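You operate a simulated robot arm through the tools that you are given. There is no shell and no other tool. Be economical: measure what you need, move in short steps, check, and stop when the job is done.

The job below is to be done with a simulated robot arm. You get a single attempt, and the scene is never put back.

Task
Fit the purple filter in the lamp box, switch it on, test it at 100 and leave it at 20.
Fine: the grey filter goes in the back slot of the rack; switch on with the dial at 0.

Only the result counts: the job must be done as asked and must still hold three seconds after the hand-in. Knocking over, shifting, dropping, spilling or breaking anything else fails it.

Robot
A 6-joint arm with a two-finger parallel gripper, fixed in place. Base frame: the origin is at the foot of the arm, x ahead of it, y to its left, z up; the work surface is at about z = 76. Units: cm, rad, N and s.
With the tool pointing down near the work surface it reaches from about 26 to 68 cm from the base axis. Its first joint turns from -1.152 to 1.152 rad. Payload 2.9 kg.
Tool frame: the origin (TCP) lies between the finger pads and is the grasp point; the fingertips stand 3 cm ahead of it; z points along the fingers, y is the line along which they close. The gripper opens to 11 cm. The fingers are 2 cm wide and 1 cm thick; the gripper's body (4.8 by 11.2 cm) begins 5.5 cm behind the TCP.
Orientation is that of the tool frame in the base frame, as [roll, pitch, yaw] about the fixed x, y, z axes, in that order (R = Rz(yaw) Ry(pitch) Rx(roll)). With the fingers straight down and closing along the base's y, the tool's x points along the base's -x, its y along +y and its z along -z.

Tools
- The arm moves only by the tool arm_command. Its argument "steps" is text: rows parted by semicolons, each of 7 numbers parted by spaces: the shift along the base's x, y, z in cm, then the turn, a rotation vector about the base's x, y, z in degrees, then the closure, from 0 (fully open) to 1 (shut). In form: tx ty tz rx ry rz fingers; .... A call has 1 to 20 rows; each row is the pose to reach, as a shift and turn from the pose commanded when the call began. A row lasts 0.2 s, in which the tool goes at most 5 cm and 0.15 rad; a call with a longer step from one row to the next is refused whole, and so is a gripper value outside its range. Where a pose cannot be reached the arm comes as near as it can. A force on the tool above 40 N (or 10 N above the force at the start of the call, whichever is more), or a blocked arm, ends the call early, and 0.2 s more pass. Each finger travels about 10.8 cm/s and halts on what it meets, pressing with about 22 N; the grip force reading is that of the motor and also rises with nothing between the fingers. The clock runs only during rows and for 0.2 s after the last one: add rows that repeat a pose to give the fingers time. The reply holds the time, the measured pose of the TCP, the force on the tool along the base axes, the opening and the grip force, in the units named above and with some noise, and new pictures: "pictures" is both (left out), scene, wrist or none.
- Cameras (640 x 400 px; columns grow to the right, rows downward): "scene" is fixed at [8, 43.02, 140.14]; the picture's right is [-0.76, -0.66, 0.00], its down [-0.28, 0.32, -0.90] and it looks along [0.59, -0.68, -0.43] (base axes); focal length 344 px, centre (320, 200). "wrist" rides on the gripper at [7.2, 1.7, -10.3] in the tool frame; the picture's right is [-0.23, 0.97, 0.00], its down [-0.76, -0.18, -0.62] and it looks along [-0.61, -0.14, 0.78] (tool axes); focal length 222 px, centre (320, 200).
- locate(camera, pixels): there is no depth. For up to 12 entries [column, row, z] of the newest picture of that camera ("zoom" is the newest enlarged one), the place [x, y] in the base frame at which the ray of that pixel passes the height z, good to about 0.2 cm. No time passes.
- enlarge(camera, box): a new picture of the part [left, top, right, bottom] of that camera's present view, enlarged. No time passes.
- sign_off(): hands the job in; it is judged then, once.

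Work in short steps. Measure before you move; look again where a grasp or a placing could have gone wrong, and mend it. You have 80 turns and 170 pictures in all, those below and enlarged ones among them. Open the gripper and draw the arm clear of the work before you hand the job in, unless the task says otherwise; then end with one line.

The tools are called after ">>>" as name(argument=value, ...) on one line, values as JSON. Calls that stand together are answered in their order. arm_command: Moves the arm, as the interface text tells. Its arguments: {"type":"object","properties":{"steps":{"type":"string"},"pictures":{"type":"string","enum":["both","scene","wrist","none"]}},"required":["steps"]} The other tools are called the same way: locate (camera, pixels) gives the place at which the rays of pixels pass given heights; enlarge (camera, box) takes an enlarged picture of a part of a camera's view; sign_off () hands the job in.

At the start:

```text
clock: 0.0
position: [35.62, -20.94, 118.1]
tool_rot: [3.141, -0.001, -3.141]
wrist_force: [-0.7, 0.7, 0.6]
grip_width: 10.98
gripper_force: 0.2
```

scene: 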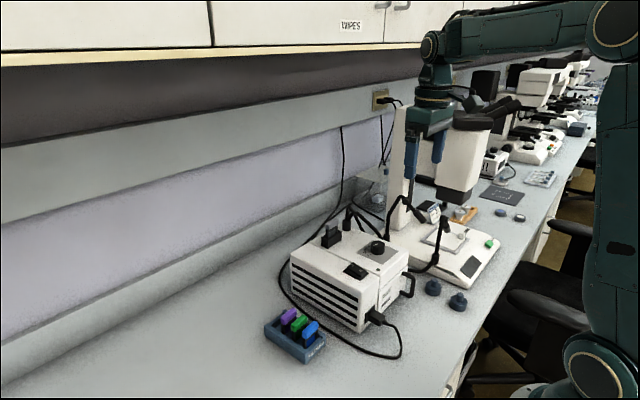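
wrist: 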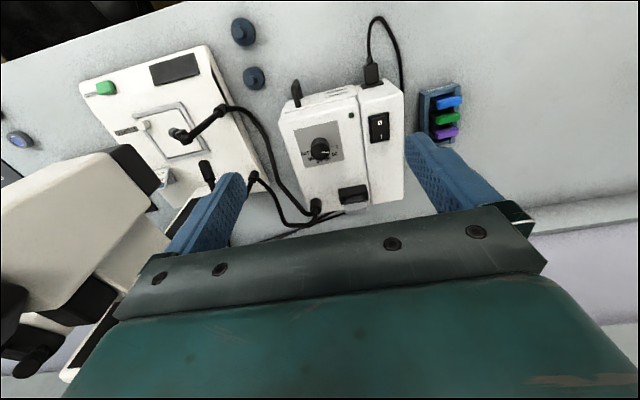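

The scene shows a white lamp box around (350,280) with a dial, a rocker switch and a slot holder, and a rack with purple, green and blue filters around (295,335). I'll enlarge both views to see the details.

>>> enlarge(camera="scene", box=[250, 190, 430, 370])

>>> enlarge(camera="wrist", box=[270, 60, 480, 220])

```text
2.22 times, centred on (340, 280) of scene
```

zoom: 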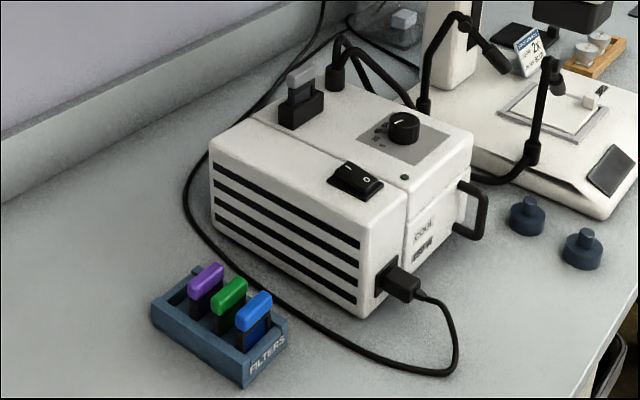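

```text
2.50 times, centred on (375, 140) of wrist
```

zoom: 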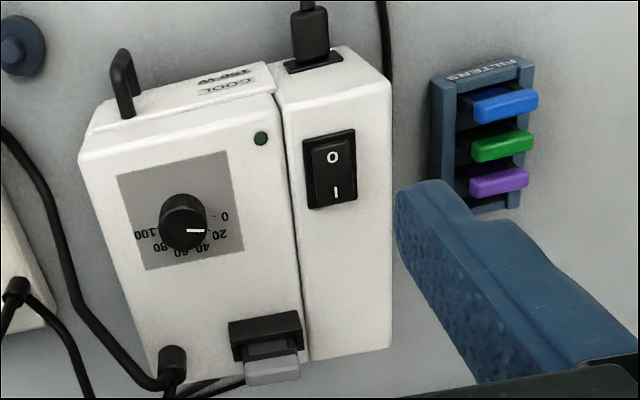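

The grey filter sits in the lamp box's black holder; purple, green and blue are in the rack. I'll triangulate the key features using both cameras at two heights.

>>> locate(camera="scene", pixels=[[378.3, 244.9, 80], [378.3, 244.9, 100], [331.4, 224.1, 80], [331.4, 224.1, 100], [356.2, 270.1, 80], [356.2, 270.1, 100], [288.2, 314.2, 76], [288.2, 314.2, 86], [299, 320.5, 76], [299, 320.5, 86], [310.3, 327.7, 76], [310.3, 327.7, 86]])

>>> locate(camera="zoom", pixels=[[183, 215, 80], [183, 215, 100], [272, 370, 80], [272, 370, 100], [330, 170, 80], [330, 170, 100], [498, 182, 76], [498, 182, 86], [503, 147, 76], [503, 147, 86], [505, 105, 76], [505, 105, 86]])

```text
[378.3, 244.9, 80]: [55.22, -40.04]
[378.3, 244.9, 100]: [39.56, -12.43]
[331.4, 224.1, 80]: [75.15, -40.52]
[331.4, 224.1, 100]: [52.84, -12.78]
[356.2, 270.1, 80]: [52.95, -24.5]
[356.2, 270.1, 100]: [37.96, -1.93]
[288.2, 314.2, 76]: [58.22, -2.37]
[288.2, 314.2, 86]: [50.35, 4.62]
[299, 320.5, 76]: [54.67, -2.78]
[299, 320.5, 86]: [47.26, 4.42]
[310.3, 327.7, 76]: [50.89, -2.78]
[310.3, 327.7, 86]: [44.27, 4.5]
```

```text
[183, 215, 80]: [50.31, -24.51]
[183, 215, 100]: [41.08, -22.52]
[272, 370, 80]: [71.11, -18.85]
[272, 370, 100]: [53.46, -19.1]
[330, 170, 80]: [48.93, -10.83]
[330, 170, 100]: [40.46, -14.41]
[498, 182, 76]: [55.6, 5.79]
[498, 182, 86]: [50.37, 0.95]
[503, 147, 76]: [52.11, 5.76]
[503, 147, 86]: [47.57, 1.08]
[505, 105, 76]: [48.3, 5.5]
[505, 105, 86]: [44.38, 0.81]
```

Triangulation gives: dial ≈ (45.2,-23.3,92), grey handle ≈ (57.6,-19,95.5), rocker ≈ (44.8,-12.7,90.5), purple ≈ (52.4,2.45,83), green x≈49.1, blue x≈46. I'll move above the rack for a closer view.

>>> arm_command(steps="2.5 4 0 0 0 0 0; 5 8 0 0 0 0 0; 7.5 12 0 0 0 0 0; 10 16 0 0 0 0 0; 12.5 20 0 0 0 0 0; 14.4 23.4 -1 0 0 0 0; 14.4 23.4 -5.5 0 0 0 0; 14.4 23.4 -10 0 0 0 0; 14.4 23.4 -14 0 0 0 0; 14.4 23.4 -18 0 0 0 0; 14.4 23.4 -22 0 0 0 0; 14.4 23.4 -22 0 0 0 0")

```text
clock: 2.6
position: [50.13, 2.47, 96.38]
tool_rot: [3.14, 0.001, 3.141]
wrist_force: [-0.1, -0.3, -0.3]
grip_width: 11.0
gripper_force: 0.1
```

scene: 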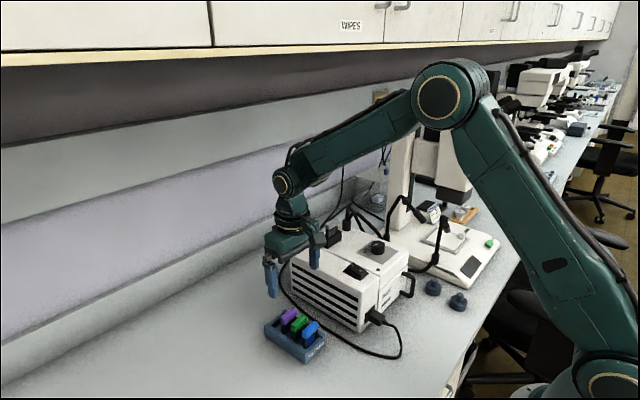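
wrist: 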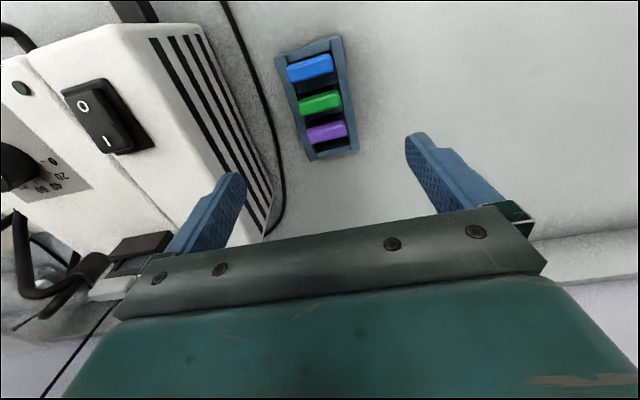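

The rack is visible at wrist (320,100), and the left finger is near the lamp box. I'll enlarge to see the slots.

>>> enlarge(camera="wrist", box=[260, 25, 380, 170])

>>> enlarge(camera="scene", box=[255, 290, 335, 370])

```text
2.76 times, centred on (320, 98) of wrist
```

zoom: 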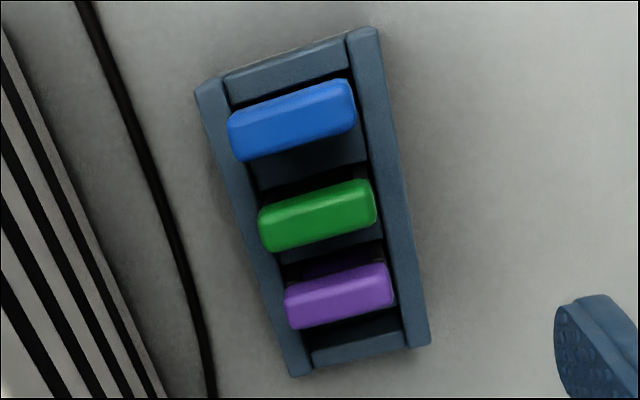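

```text
5.00 times, centred on (295, 330) of scene
```

zoom: 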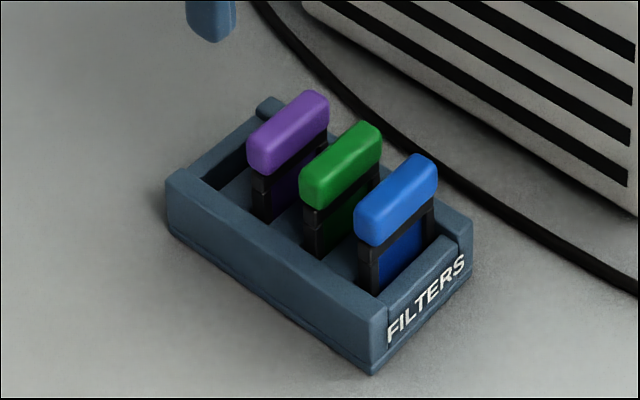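

The rack seems to have space behind purple; I'll measure its corners from both views to work out the slot layout.

>>> locate(camera="zoom", pixels=[[375, 312, 76], [375, 312, 82], [470, 220, 76], [470, 220, 82], [172, 175, 76], [172, 175, 82], [266, 100, 76], [266, 100, 82], [196, 180, 79], [252, 138, 79]])

>>> locate(camera="wrist", pixels=[[278.3, 56.3, 76], [278.3, 56.3, 82], [340, 36.5, 76], [340, 36.5, 82], [360, 150, 76], [360, 150, 82], [311, 161, 76], [311, 161, 82], [335, 145, 79], [326.7, 133, 82.5], [320, 103, 82.5], [310.5, 67, 82.5]])

```text
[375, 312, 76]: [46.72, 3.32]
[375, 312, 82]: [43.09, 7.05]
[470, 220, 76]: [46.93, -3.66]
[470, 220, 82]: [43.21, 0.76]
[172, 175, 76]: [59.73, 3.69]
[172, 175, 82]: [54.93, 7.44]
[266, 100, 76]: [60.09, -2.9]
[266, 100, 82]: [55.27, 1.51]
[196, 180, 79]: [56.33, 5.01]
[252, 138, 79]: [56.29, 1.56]
```

```text
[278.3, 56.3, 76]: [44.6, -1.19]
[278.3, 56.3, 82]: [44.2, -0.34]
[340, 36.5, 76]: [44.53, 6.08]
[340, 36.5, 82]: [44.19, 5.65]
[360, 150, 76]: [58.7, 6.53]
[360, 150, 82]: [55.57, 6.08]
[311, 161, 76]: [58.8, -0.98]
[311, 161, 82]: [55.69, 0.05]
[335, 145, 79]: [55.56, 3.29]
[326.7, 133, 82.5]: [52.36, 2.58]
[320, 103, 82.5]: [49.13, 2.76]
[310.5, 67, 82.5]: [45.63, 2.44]
```

The rack top is at z≈80, spanning x 44.35–56.5 and y -0.7–6. To see the back slot directly, I'll move forward so the camera looks straight down at it.

>>> arm_command(steps="4 0 0 0 0 0 0; 8 0 0 0 0 0 0; 11 0 0 0 0 0 0; 11 0 0 0 0 0 0", pictures="wrist")

>>> enlarge(camera="wrist", box=[240, 0, 380, 90])

```text
clock: 3.6
position: [61.24, 2.37, 96.28]
tool_rot: [3.141, 0.0, -3.141]
wrist_force: [0.2, -0.6, -0.4]
grip_width: 11.01
gripper_force: 0.1
```

wrist: 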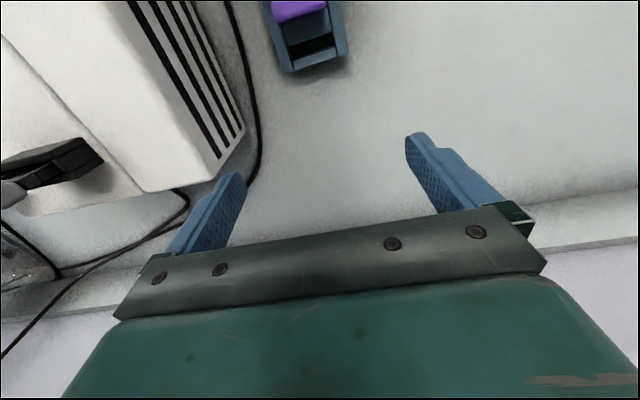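

```text
4.44 times, centred on (310, 45) of wrist
```

zoom: 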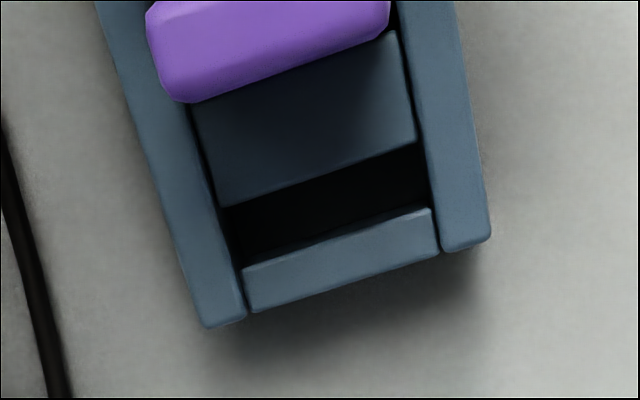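

There is an empty back slot (dark gap, zoom (330,208)) between divider and back wall. I'll measure its edges.

>>> locate(camera="zoom", pixels=[[325, 178, 79], [338, 238, 79], [325, 178, 80], [338, 238, 80], [222, 207, 79], [428, 148, 79], [245, 268, 79], [432, 208, 79], [205, 325, 80], [490, 235, 80], [265, 60, 82.5], [265, 5, 83]])

```text
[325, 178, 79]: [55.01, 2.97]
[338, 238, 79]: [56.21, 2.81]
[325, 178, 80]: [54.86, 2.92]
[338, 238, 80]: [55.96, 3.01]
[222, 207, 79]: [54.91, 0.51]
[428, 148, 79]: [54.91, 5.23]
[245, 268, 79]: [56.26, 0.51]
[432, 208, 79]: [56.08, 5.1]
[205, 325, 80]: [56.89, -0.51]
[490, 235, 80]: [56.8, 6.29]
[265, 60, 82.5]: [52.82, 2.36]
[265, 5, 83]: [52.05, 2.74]
```

The back slot centre is ≈ (55.55, 2.87), in line with the 3.25 cm spacing. Now I go up and over to the lamp box's holder for a closer look at the grey filter.

>>> arm_command(steps="-1 0 4.5 0 0 0 0; -3 0 9 0 0 0 0; -5 -1 13 0 0 0 0; -6 -5 14 0 0 0 0; -6 -10 14 0 0 0 0; -6 -15 14 0 0 0 0; -6 -19 14 0 0 0 0; -6 -21.5 14 0 0 0 0; -6 -21.5 14 0 0 0 0")

>>> enlarge(camera="wrist", box=[230, 60, 410, 200])

```text
clock: 5.6
position: [55.15, -19.26, 110.12]
tool_rot: [3.141, 0.0, 3.142]
wrist_force: [-0.6, 0.2, 0.8]
grip_width: 10.99
gripper_force: 0.1
```

scene: 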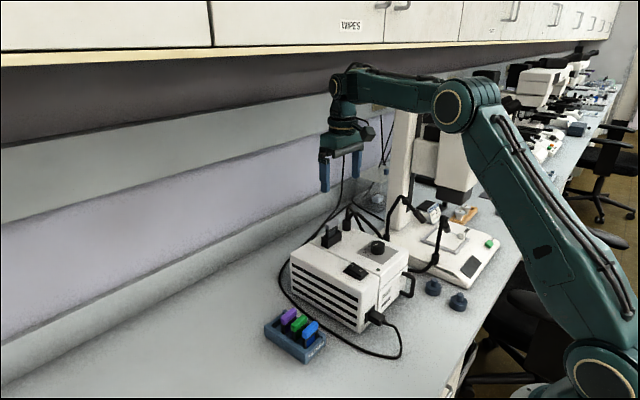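
wrist: 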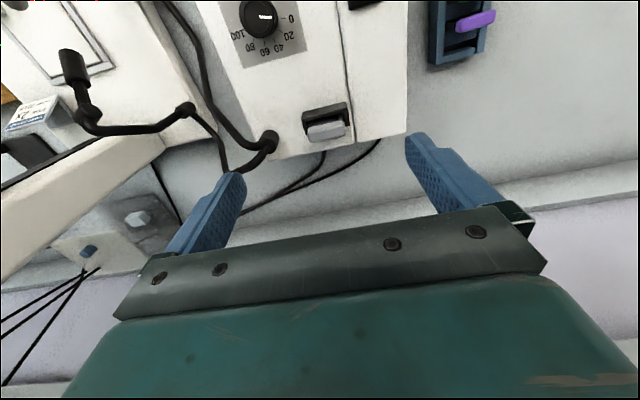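

```text
2.86 times, centred on (320, 130) of wrist
```

zoom: 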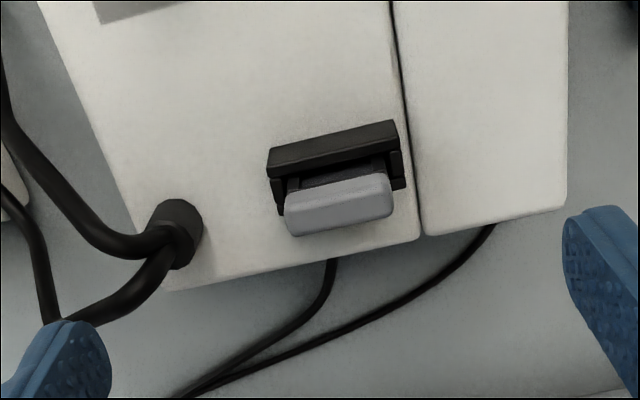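

The grey handle top is at zoom (340,205), with the cable boss at (180,230) left of it. I'll measure these, and the scene view too.

>>> locate(camera="zoom", pixels=[[286, 212, 95], [392, 190, 95], [338, 200, 95], [338, 200, 96], [268, 152, 93], [398, 122, 93], [200, 230, 91], [200, 230, 95], [158, 210, 93], [340, 232, 94], [420, 235, 90], [320, 180, 95]])

>>> enlarge(camera="scene", box=[310, 190, 420, 270])

```text
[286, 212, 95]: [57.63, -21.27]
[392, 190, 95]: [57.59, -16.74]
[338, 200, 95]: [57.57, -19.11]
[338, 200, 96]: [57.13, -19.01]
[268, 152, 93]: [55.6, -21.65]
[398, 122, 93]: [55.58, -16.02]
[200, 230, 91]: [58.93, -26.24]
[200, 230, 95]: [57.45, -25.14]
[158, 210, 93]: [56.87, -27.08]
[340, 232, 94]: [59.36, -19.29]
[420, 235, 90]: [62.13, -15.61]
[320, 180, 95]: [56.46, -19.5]
```

```text
5.00 times, centred on (365, 230) of scene
```

zoom: 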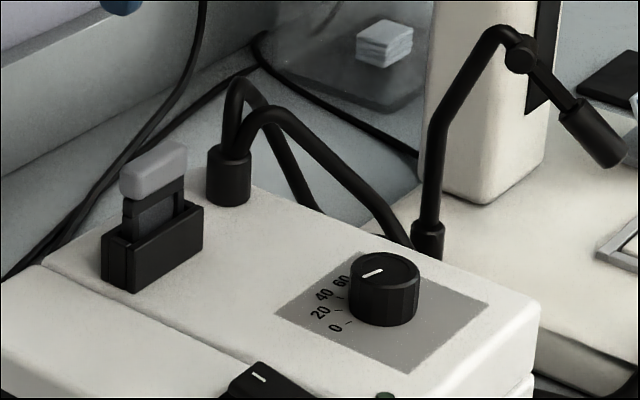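

I'll pin down the handle's height and holder top from this scene zoom: handle top centre (153,158), bottom edge (123,200), holder top (130,245).

>>> locate(camera="zoom", pixels=[[153, 158, 95], [153, 158, 96], [153, 158, 97], [121, 172, 95], [121, 198, 94], [186, 146, 95], [132, 245, 92], [132, 245, 93], [203, 207, 92], [203, 207, 93]])

```text
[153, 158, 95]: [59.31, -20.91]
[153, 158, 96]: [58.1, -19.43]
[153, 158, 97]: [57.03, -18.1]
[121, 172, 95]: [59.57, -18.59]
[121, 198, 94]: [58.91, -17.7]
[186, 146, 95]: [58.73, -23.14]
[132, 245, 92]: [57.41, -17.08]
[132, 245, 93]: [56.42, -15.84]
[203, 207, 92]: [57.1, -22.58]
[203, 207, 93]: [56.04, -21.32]
```

Grey handle: centre ≈ (57.45,-19.05), top z≈96.2, holder top ≈92.7. I descend with the fingers partly closed (≈7 cm) to z≈100 and check alignment.

>>> arm_command(steps="1 0 0 0 0 0 0.36; 2.35 0.05 -1 0 0 0 0.36; 2.35 0.05 -5 0 0 0 0.36; 2.35 0.05 -9 0 0 0 0.36; 2.35 0.05 -10 0 0 0 0.36")

>>> enlarge(camera="wrist", box=[220, 80, 420, 220])

>>> enlarge(camera="scene", box=[290, 160, 400, 260])

```text
clock: 6.8
position: [57.39, -18.91, 100.05]
tool_rot: [-3.141, 0.0, -3.14]
wrist_force: [0.7, -0.3, -0.3]
grip_width: 7.03
gripper_force: 0.1
```

scene: 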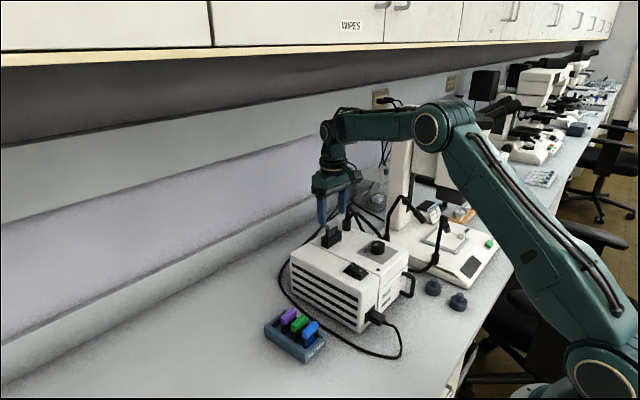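
wrist: 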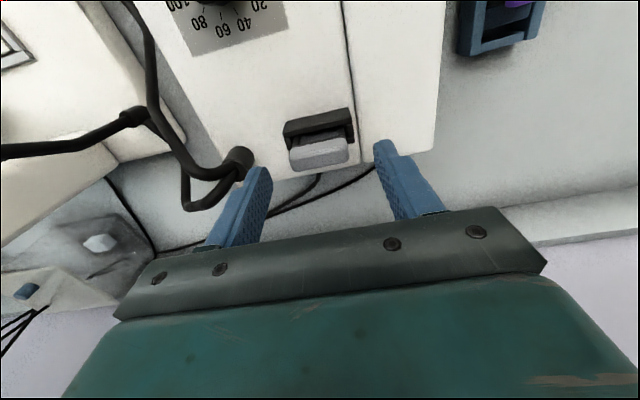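

```text
2.86 times, centred on (320, 150) of wrist
```

zoom: 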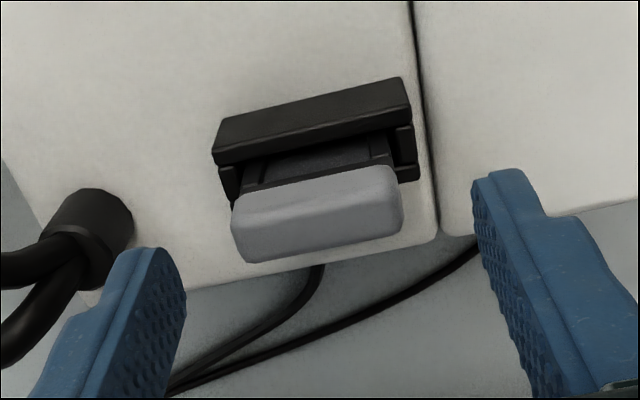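

```text
4.00 times, centred on (345, 210) of scene
```

zoom: 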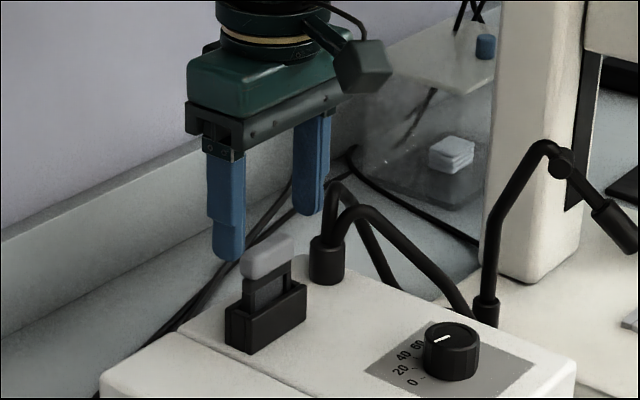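

The fingers flank the handle. Quick re-check of the handle's centre from this nearer view (wrist (318,146)).

>>> locate(camera="wrist", pixels=[[318, 146, 96.2], [318, 146, 95.5], [290, 158, 96], [348, 143, 96], [318, 140, 96.2], [318, 158, 96.2]])

```text
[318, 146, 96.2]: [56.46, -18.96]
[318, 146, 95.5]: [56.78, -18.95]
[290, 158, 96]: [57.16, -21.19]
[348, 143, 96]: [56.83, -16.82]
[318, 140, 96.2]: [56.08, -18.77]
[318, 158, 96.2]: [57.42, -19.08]
```

The handle's top face centre is (57.5,-19.1), matching. Descend to z≈96.7 and close.

>>> arm_command(steps="0.1 -0.1 -2 0 0 0 0.36; 0.1 -0.1 -3.4 0 0 0 0.36; 0.1 -0.1 -3.4 0 0 0 0.36; 0.1 -0.1 -3.4 0 0 0 0.6; 0.1 -0.1 -3.4 0 0 0 1; 0.1 -0.1 -3.4 0 0 0 1")

>>> enlarge(camera="scene", box=[290, 160, 400, 260])

```text
clock: 8.2
position: [57.46, -19.21, 96.83]
tool_rot: [3.141, 0.001, 3.141]
wrist_force: [0.6, 0.0, 0.1]
grip_width: 4.3
gripper_force: 22.6
```

scene: 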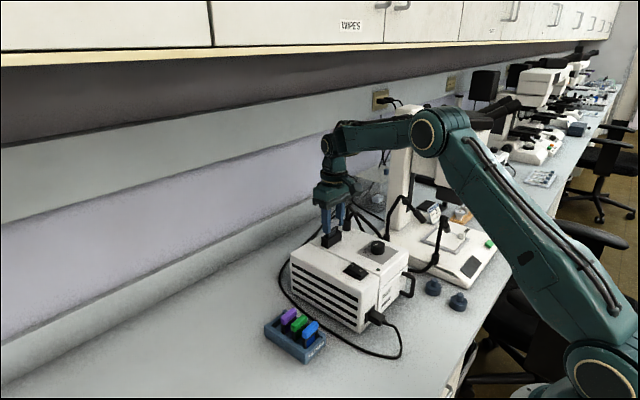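
wrist: 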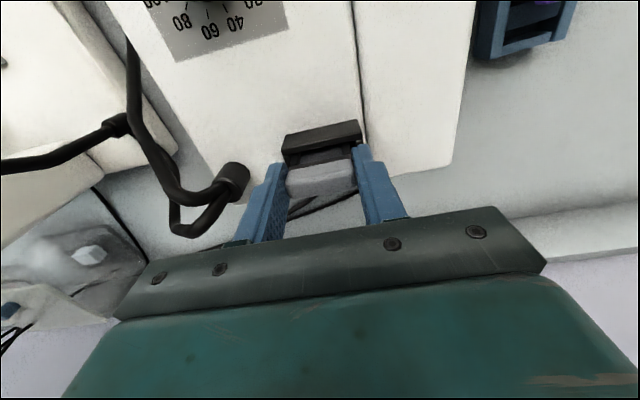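

```text
4.00 times, centred on (345, 210) of scene
```

zoom: 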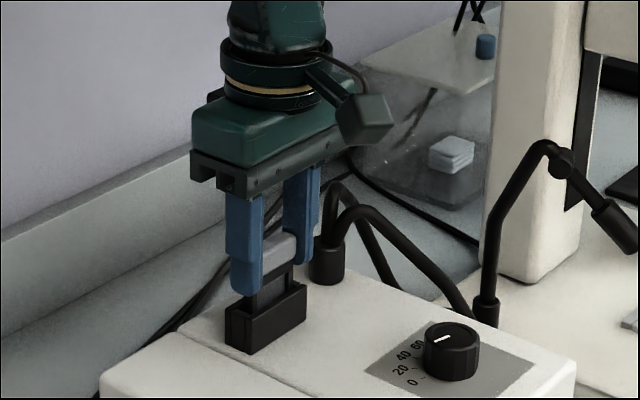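

The handle is held at 4.3 cm width. I lift it straight up slowly.

>>> arm_command(steps="0 0 1 0 0 0 1; 0 0 2.5 0 0 0 1; 0 0 4.5 0 0 0 1; 0 0 7 0 0 0 1; 0 0 10 0 0 0 1; 0 0 13 0 0 0 1; 0 0 13 0 0 0 1")

>>> enlarge(camera="scene", box=[290, 140, 400, 260])

```text
clock: 9.8
position: [57.45, -19.25, 109.59]
tool_rot: [-3.141, -0.001, -3.14]
wrist_force: [0.7, 0.5, -1.0]
grip_width: 4.28
gripper_force: 21.8
```

scene: 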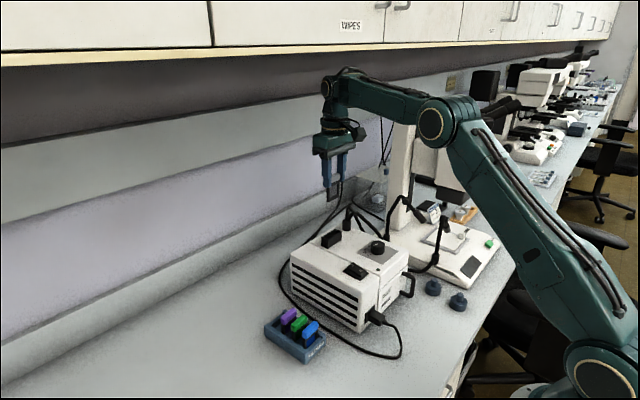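
wrist: 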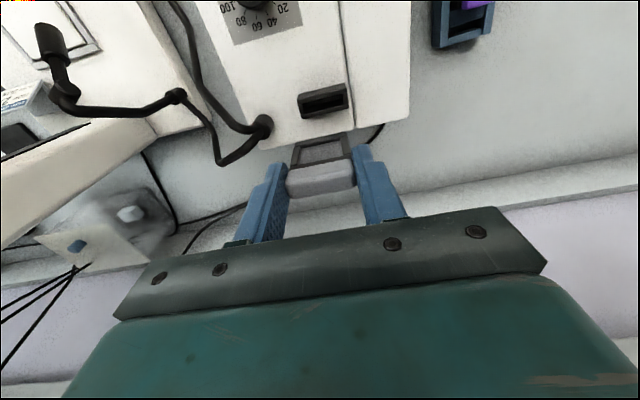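

```text
3.33 times, centred on (345, 200) of scene
```

zoom: 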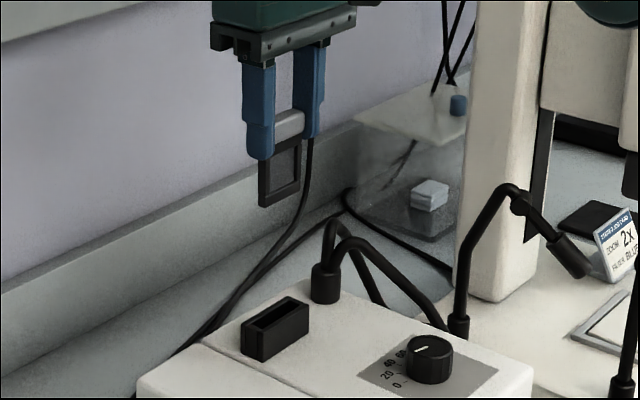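

The grey filter is out and hangs straight. I carry it over the rack's back slot and stop above it.

>>> arm_command(steps="-0.4 4.5 0 0 0 0 1; -0.8 9 0 0 0 0 1; -1.2 13.5 0 0 0 0 1; -1.6 18 0 0 0 0 1; -1.92 21.96 0 0 0 0 1; -1.92 21.96 -4 0 0 0 1; -1.92 21.96 -8 0 0 0 1; -1.92 21.96 -12 0 0 0 1; -1.92 21.96 -15 0 0 0 1; -1.92 21.96 -15 0 0 0 1")

>>> enlarge(camera="wrist", box=[240, 70, 400, 200])

>>> enlarge(camera="scene", box=[240, 240, 350, 370])

```text
clock: 12.0
position: [55.86, 2.63, 94.6]
tool_rot: [-3.14, 0.0, -3.14]
wrist_force: [-0.6, 0.2, -0.1]
grip_width: 4.28
gripper_force: 21.8
```

scene: 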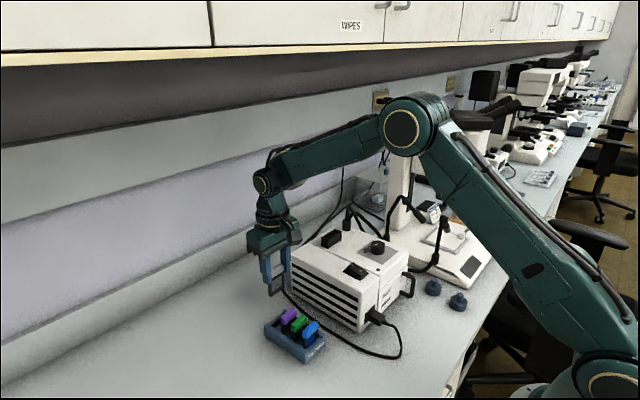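
wrist: 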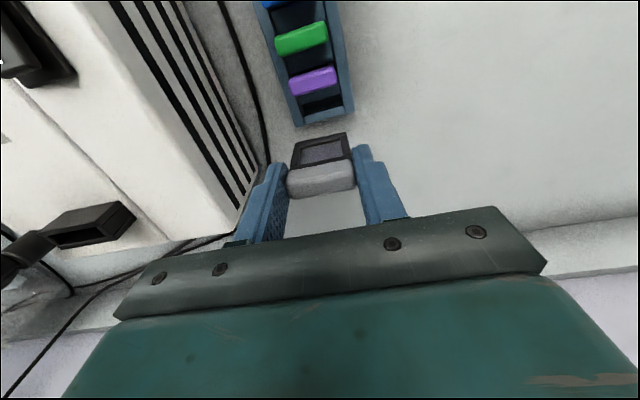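

```text
3.08 times, centred on (320, 135) of wrist
```

zoom: 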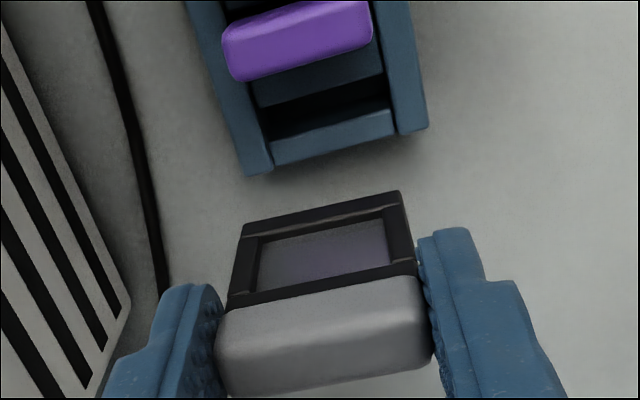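

```text
3.08 times, centred on (295, 305) of scene
```

zoom: 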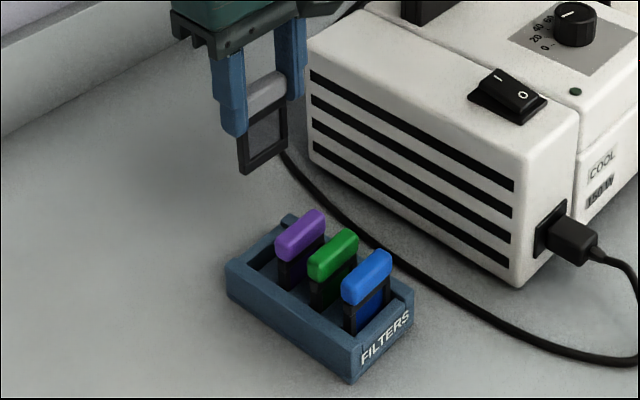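

Measure plate bottom (wrist (320.6,138)) against the slot (zoom (327,107)) to refine alignment.

>>> locate(camera="scene", pixels=[[274.9, 293.6, 87], [274.9, 293.6, 88], [274.9, 293.6, 89]])

>>> locate(camera="wrist", pixels=[[320.6, 138.2, 87], [320.6, 138.2, 88], [320.6, 138.2, 89], [321, 99.6, 79], [323.6, 110, 79], [321, 99.6, 80], [323.6, 110, 80], [301.2, 104.8, 79], [341.1, 94.4, 79], [304.4, 114.9, 79], [342.7, 105.1, 79], [311, 85, 83]])

```text
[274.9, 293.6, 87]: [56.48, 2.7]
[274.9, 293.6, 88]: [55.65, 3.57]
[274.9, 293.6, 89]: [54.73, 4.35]
```

```text
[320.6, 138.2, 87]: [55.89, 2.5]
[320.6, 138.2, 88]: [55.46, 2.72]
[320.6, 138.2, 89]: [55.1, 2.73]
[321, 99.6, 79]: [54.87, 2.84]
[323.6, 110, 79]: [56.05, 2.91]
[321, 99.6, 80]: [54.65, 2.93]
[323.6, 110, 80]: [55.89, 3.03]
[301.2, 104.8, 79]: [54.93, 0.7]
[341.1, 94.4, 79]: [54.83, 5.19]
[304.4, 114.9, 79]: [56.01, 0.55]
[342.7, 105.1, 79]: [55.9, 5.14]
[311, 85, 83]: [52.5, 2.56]
```

Plate bottom is around (55.7–55.9, 2.65), slot centre about (55.45, 2.9). I'll lower to about 1.3 cm above the rack and compare directly.

>>> arm_command(steps="0 0 -3 0 0 0 1; 0 0 -5.5 0 0 0 1; 0 0 -5.5 0 0 0 1")

>>> enlarge(camera="wrist", box=[260, 80, 380, 200])

>>> enlarge(camera="scene", box=[240, 280, 340, 370])

```text
clock: 12.8
position: [55.8, 2.53, 89.09]
tool_rot: [3.14, 0.002, 3.139]
wrist_force: [-0.7, -0.4, -0.3]
grip_width: 4.29
gripper_force: 21.6
```

scene: 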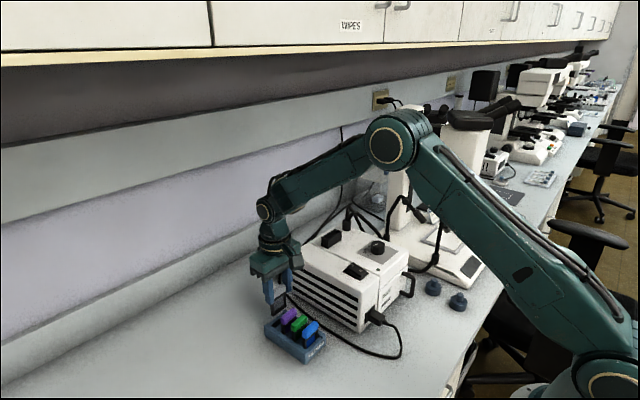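
wrist: 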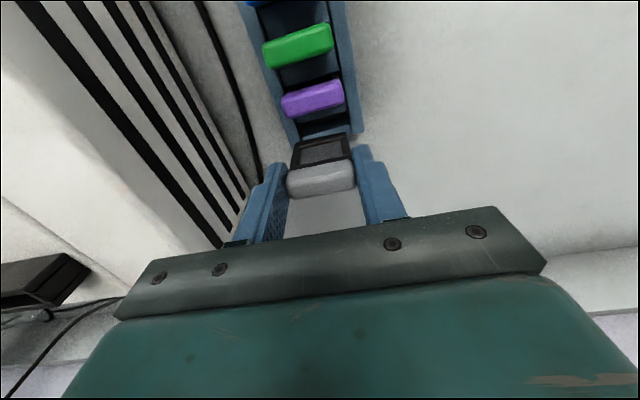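

```text
3.33 times, centred on (320, 140) of wrist
```

zoom: 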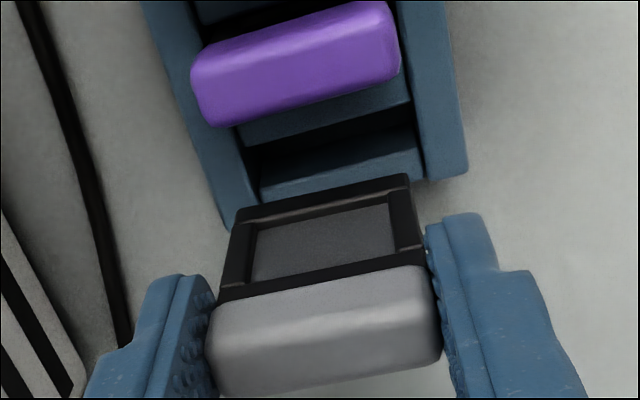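

```text
4.44 times, centred on (290, 325) of scene
```

zoom: 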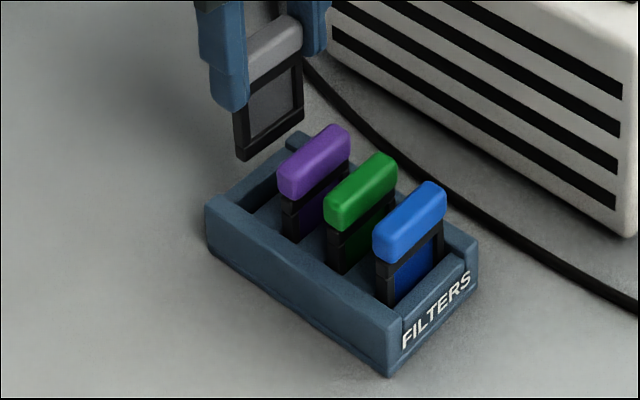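

I'll compare handle centres in one image: purple and green in their slots against the held grey, to use the 3.25 cm spacing.

>>> locate(camera="wrist", pixels=[[313.1, 88.1, 81.6], [313.1, 113, 83], [298, 33, 81.6], [298, 62, 83], [321.5, 164.9, 87.2], [321.5, 194, 88.6], [323, 118.4, 80], [326, 130, 80], [324.2, 122, 79], [321, 136, 82.2], [321, 136, 81.8], [323, 128, 79.5]])

>>> locate(camera="zoom", pixels=[[270, 138, 82.2], [270, 138, 81.8], [238, 158, 82], [303, 118, 82], [316, 163, 83], [361, 192, 83], [410, 222, 83], [303, 137, 80], [213, 207, 80], [300, 152, 80]])

```text
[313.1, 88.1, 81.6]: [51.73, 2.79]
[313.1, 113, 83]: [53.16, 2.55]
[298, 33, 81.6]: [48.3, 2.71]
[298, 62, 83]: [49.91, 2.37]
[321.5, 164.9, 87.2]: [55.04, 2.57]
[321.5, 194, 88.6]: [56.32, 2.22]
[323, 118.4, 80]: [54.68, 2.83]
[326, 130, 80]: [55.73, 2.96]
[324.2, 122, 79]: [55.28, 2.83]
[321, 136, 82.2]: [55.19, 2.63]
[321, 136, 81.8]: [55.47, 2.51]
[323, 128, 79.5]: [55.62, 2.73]
```

```text
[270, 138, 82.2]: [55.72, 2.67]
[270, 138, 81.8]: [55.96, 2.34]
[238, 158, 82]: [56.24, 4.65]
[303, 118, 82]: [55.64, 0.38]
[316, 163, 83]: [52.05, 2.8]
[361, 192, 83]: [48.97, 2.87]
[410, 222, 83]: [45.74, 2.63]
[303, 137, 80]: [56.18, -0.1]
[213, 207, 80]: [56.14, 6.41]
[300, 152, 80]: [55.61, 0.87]
```

Held handle x≈55.68 vs target 55.75 (purple 52.45+3.3), so x is right; y needs about +0.25. I'll shift and lower gently until the plate enters the slot.

>>> arm_command(steps="0.05 0.25 0 0 0 0 1; 0.05 0.25 -1 0 0 0 1; 0.05 0.25 -1.8 0 0 0 1; 0.05 0.25 -2.4 0 0 0 1; 0.05 0.25 -3 0 0 0 1; 0.05 0.25 -3 0 0 0 1")

>>> enlarge(camera="wrist", box=[260, 80, 380, 200])

>>> enlarge(camera="scene", box=[240, 280, 340, 370])

```text
clock: 14.2
position: [55.71, 3.06, 86.35]
tool_rot: [3.141, 0.001, -3.14]
wrist_force: [-0.1, -0.5, 1.8]
grip_width: 4.29
gripper_force: 21.9
```

scene: 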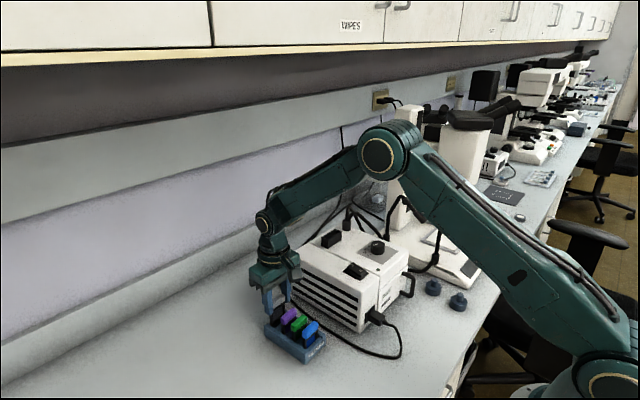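
wrist: 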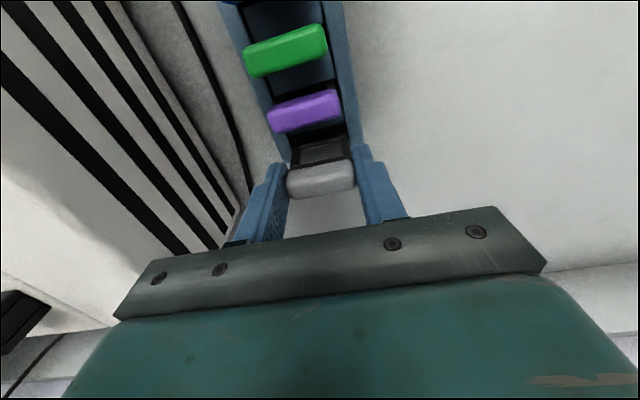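

```text
3.33 times, centred on (320, 140) of wrist
```

zoom: 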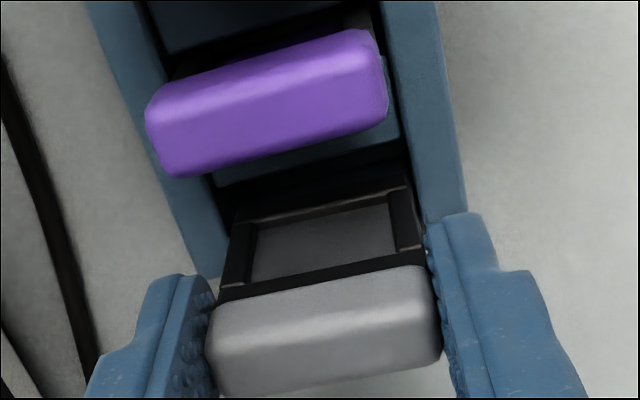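

```text
4.44 times, centred on (290, 325) of scene
```

zoom: 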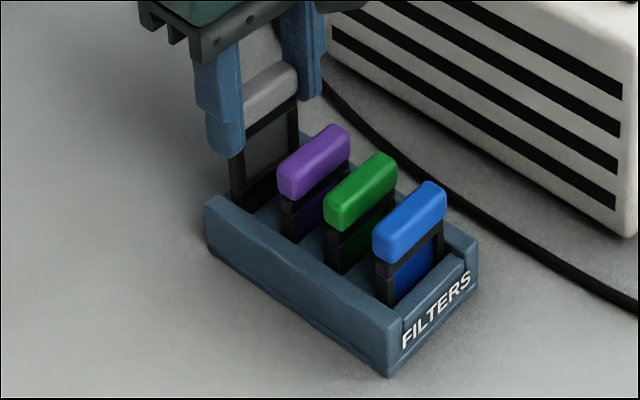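

The plate has entered the slot with almost no force. I'll lower further toward the seat.

>>> arm_command(steps="0 0 -0.7 0 0 0 1; 0 0 -1.4 0 0 0 1; 0 0 -2 0 0 0 1; 0 0 -2.5 0 0 0 1; 0 0 -2.5 0 0 0 1")

>>> enlarge(camera="scene", box=[240, 280, 340, 370])

```text
clock: 15.4
position: [55.57, 2.94, 83.85]
tool_rot: [-3.142, 0.0, 3.141]
wrist_force: [-0.1, 1.2, 15.6]
grip_width: 4.31
gripper_force: 22.1
```

scene: 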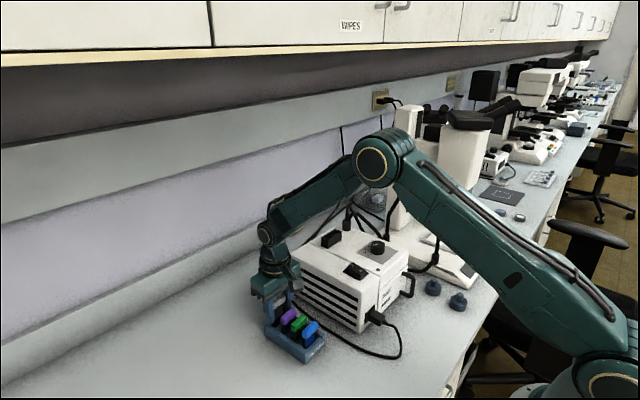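
wrist: 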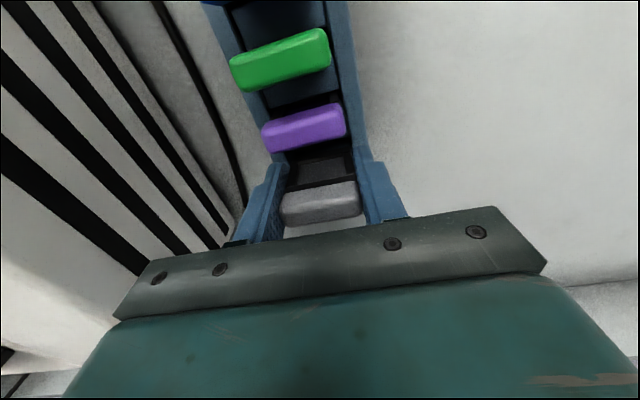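

```text
4.44 times, centred on (290, 325) of scene
```

zoom: 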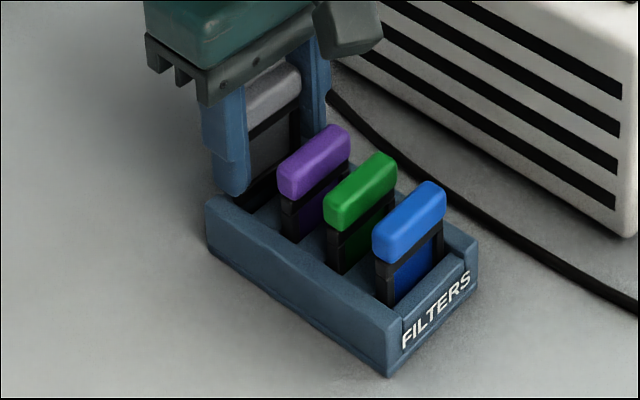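

The force rose to 15.6 N and the grey handle stayed at the same height (zoom (272,88)) while the fingers slid down it, so the plate sits on an edge, not in the slot. I'll look more closely.

>>> enlarge(camera="wrist", box=[260, 90, 380, 230])

>>> enlarge(camera="scene", box=[270, 300, 320, 340])

```text
2.86 times, centred on (320, 160) of wrist
```

zoom: 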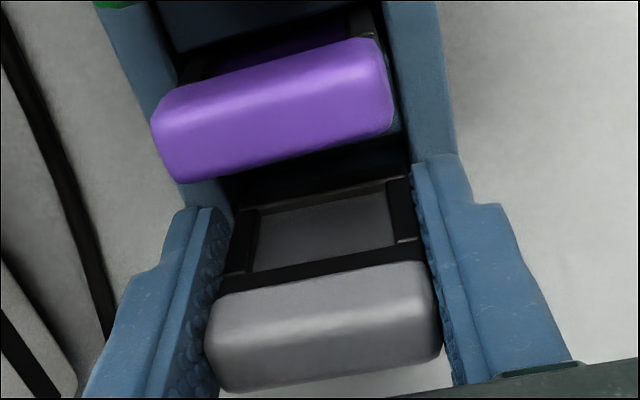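

```text
10.00 times, centred on (295, 320) of scene
```

zoom: 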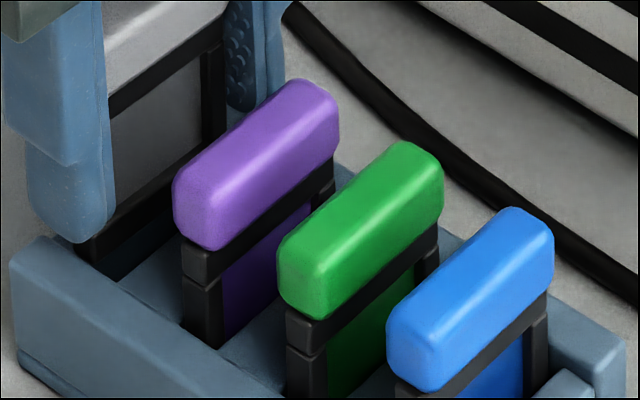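

I'll locate the plate's bottom corner (scene zoom (92,262)) and divider's back edge.

>>> locate(camera="zoom", pixels=[[92, 262, 79], [92, 262, 79.5], [118, 282, 79], [182, 238, 79], [118, 282, 78.5], [182, 338, 78.5], [212, 348, 78.5], [285, 368, 79], [181, 250, 81]])

>>> locate(camera="wrist", pixels=[[320.7, 155.5, 79.2], [317, 150, 79.2], [318, 146, 79], [318, 160.6, 79.2], [312, 105, 81.6], [310, 142, 83], [322, 183, 84.3], [322, 216, 85.7]])

```text
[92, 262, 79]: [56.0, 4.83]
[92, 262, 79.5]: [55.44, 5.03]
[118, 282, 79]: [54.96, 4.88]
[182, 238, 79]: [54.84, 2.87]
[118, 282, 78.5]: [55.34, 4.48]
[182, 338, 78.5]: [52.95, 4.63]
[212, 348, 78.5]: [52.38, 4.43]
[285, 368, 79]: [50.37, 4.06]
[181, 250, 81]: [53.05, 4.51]
```

```text
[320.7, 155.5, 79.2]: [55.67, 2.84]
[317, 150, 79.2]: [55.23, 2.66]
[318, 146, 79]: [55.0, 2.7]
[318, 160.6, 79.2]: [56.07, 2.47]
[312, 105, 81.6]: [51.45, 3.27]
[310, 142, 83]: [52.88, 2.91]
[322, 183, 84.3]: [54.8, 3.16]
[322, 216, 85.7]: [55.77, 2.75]
```

The plate's near face is ≈0.6 cm behind the divider edge, so it overhangs the back wall; I need about -0.35 in x. I'll raise a little, shift and lower gently.

>>> arm_command(steps="0 0 0.7 0 0 0 1; -0.35 0 0.7 0 0 0 1; -0.35 0 0.3 0 0 0 1; -0.35 0 -0.1 0 0 0 1; -0.35 0 -0.2 0 0 0 1")

>>> enlarge(camera="wrist", box=[260, 90, 380, 230])

>>> enlarge(camera="scene", box=[270, 300, 320, 340])

```text
clock: 16.6
position: [55.18, 2.93, 83.43]
tool_rot: [-3.141, -0.001, -3.141]
wrist_force: [0.2, 0.3, -0.4]
grip_width: 4.31
gripper_force: 21.9
```

scene: 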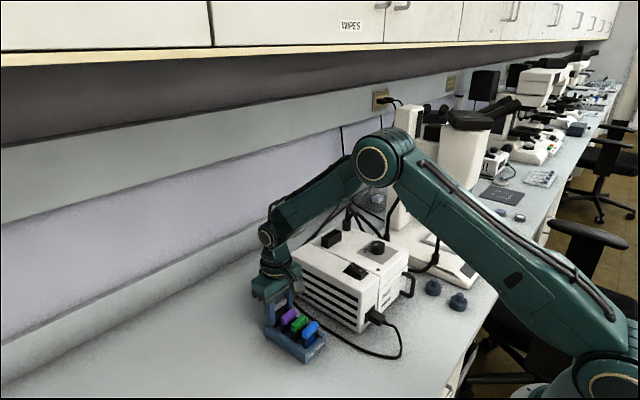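
wrist: 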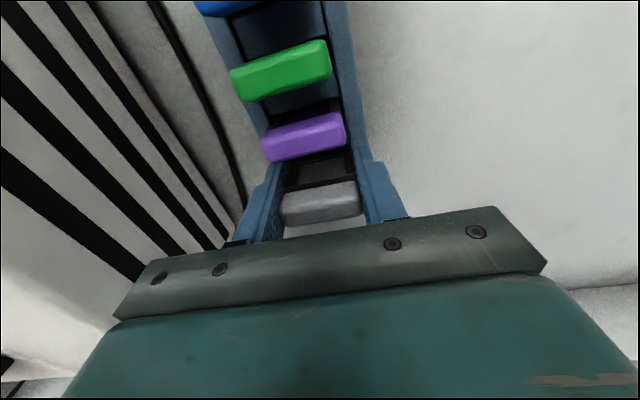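

```text
2.86 times, centred on (320, 160) of wrist
```

zoom: 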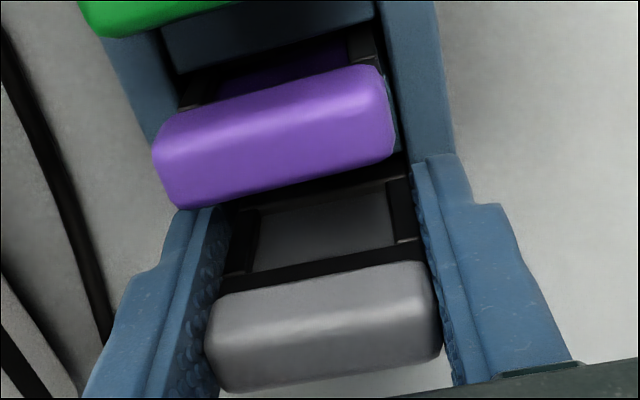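

```text
10.00 times, centred on (295, 320) of scene
```

zoom: 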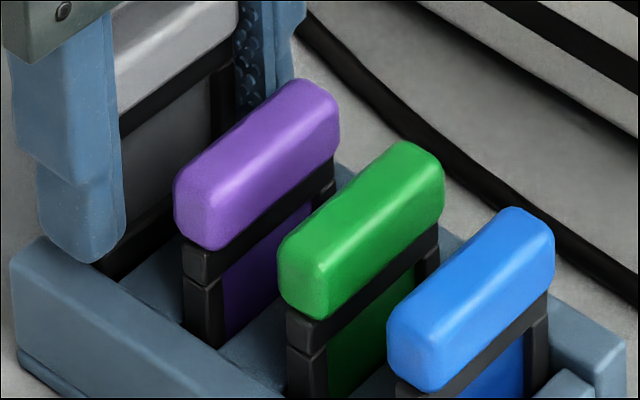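

No contact force now and it sits lower than the previous contact height, so it seems to have entered. I'll lower 0.3 more (fingertips stay just above the side walls) to confirm.

>>> arm_command(steps="0 0 -0.15 0 0 0 1; 0 0 -0.3 0 0 0 1; 0 0 -0.3 0 0 0 1")

>>> enlarge(camera="scene", box=[260, 295, 310, 335])

```text
clock: 17.4
position: [55.23, 2.89, 83.21]
tool_rot: [-3.141, 0.0, 3.141]
wrist_force: [-0.6, -0.7, 0.0]
grip_width: 4.32
gripper_force: 22.1
```

scene: 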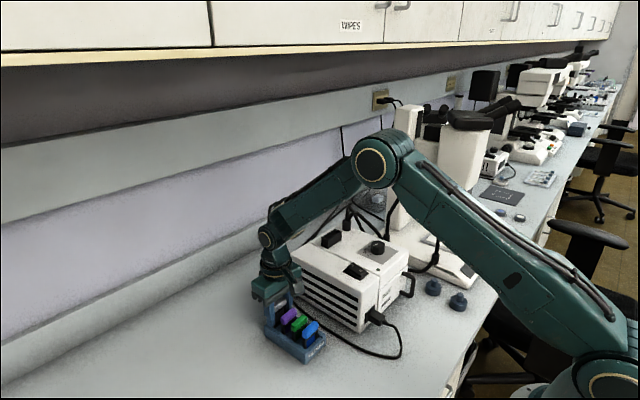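
wrist: 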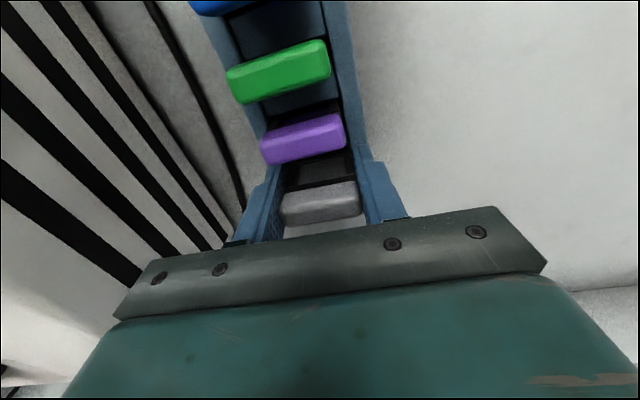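

```text
10.00 times, centred on (285, 315) of scene
```

zoom: 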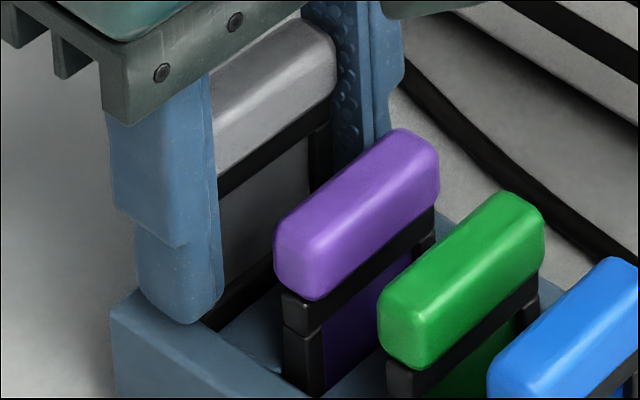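

It is 0.5 cm below the earlier contact with zero force, so it's in the slot. I release slightly so it slides down guided by the slot and fingers.

>>> arm_command(steps="0 0 0 0 0 0 0.55; 0 0 0 0 0 0 0.55")

>>> enlarge(camera="scene", box=[260, 295, 310, 335])

```text
clock: 18.0
position: [55.27, 3.01, 83.33]
tool_rot: [3.14, 0.001, 3.14]
wrist_force: [-0.7, 0.7, -0.2]
grip_width: 4.97
gripper_force: 0.1
```

scene: 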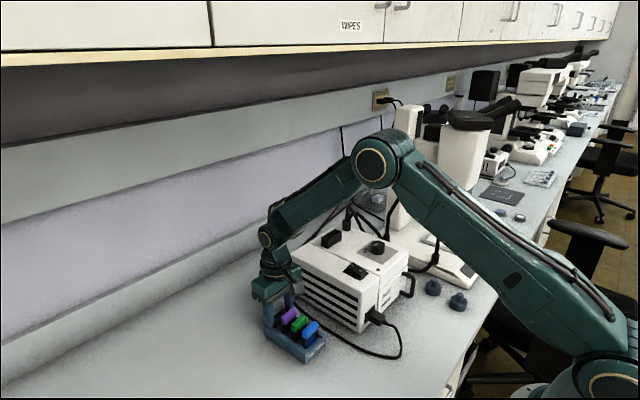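
wrist: 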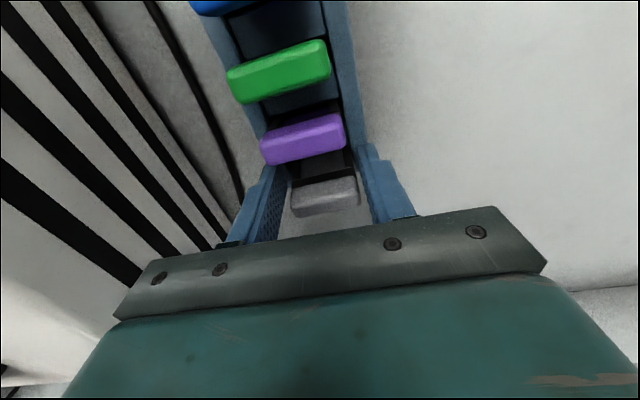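

```text
10.00 times, centred on (285, 315) of scene
```

zoom: 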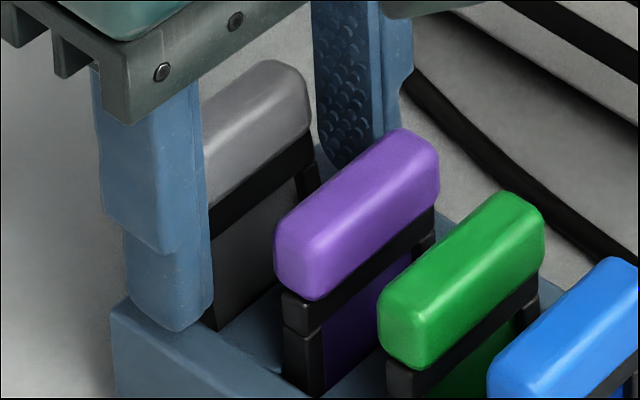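

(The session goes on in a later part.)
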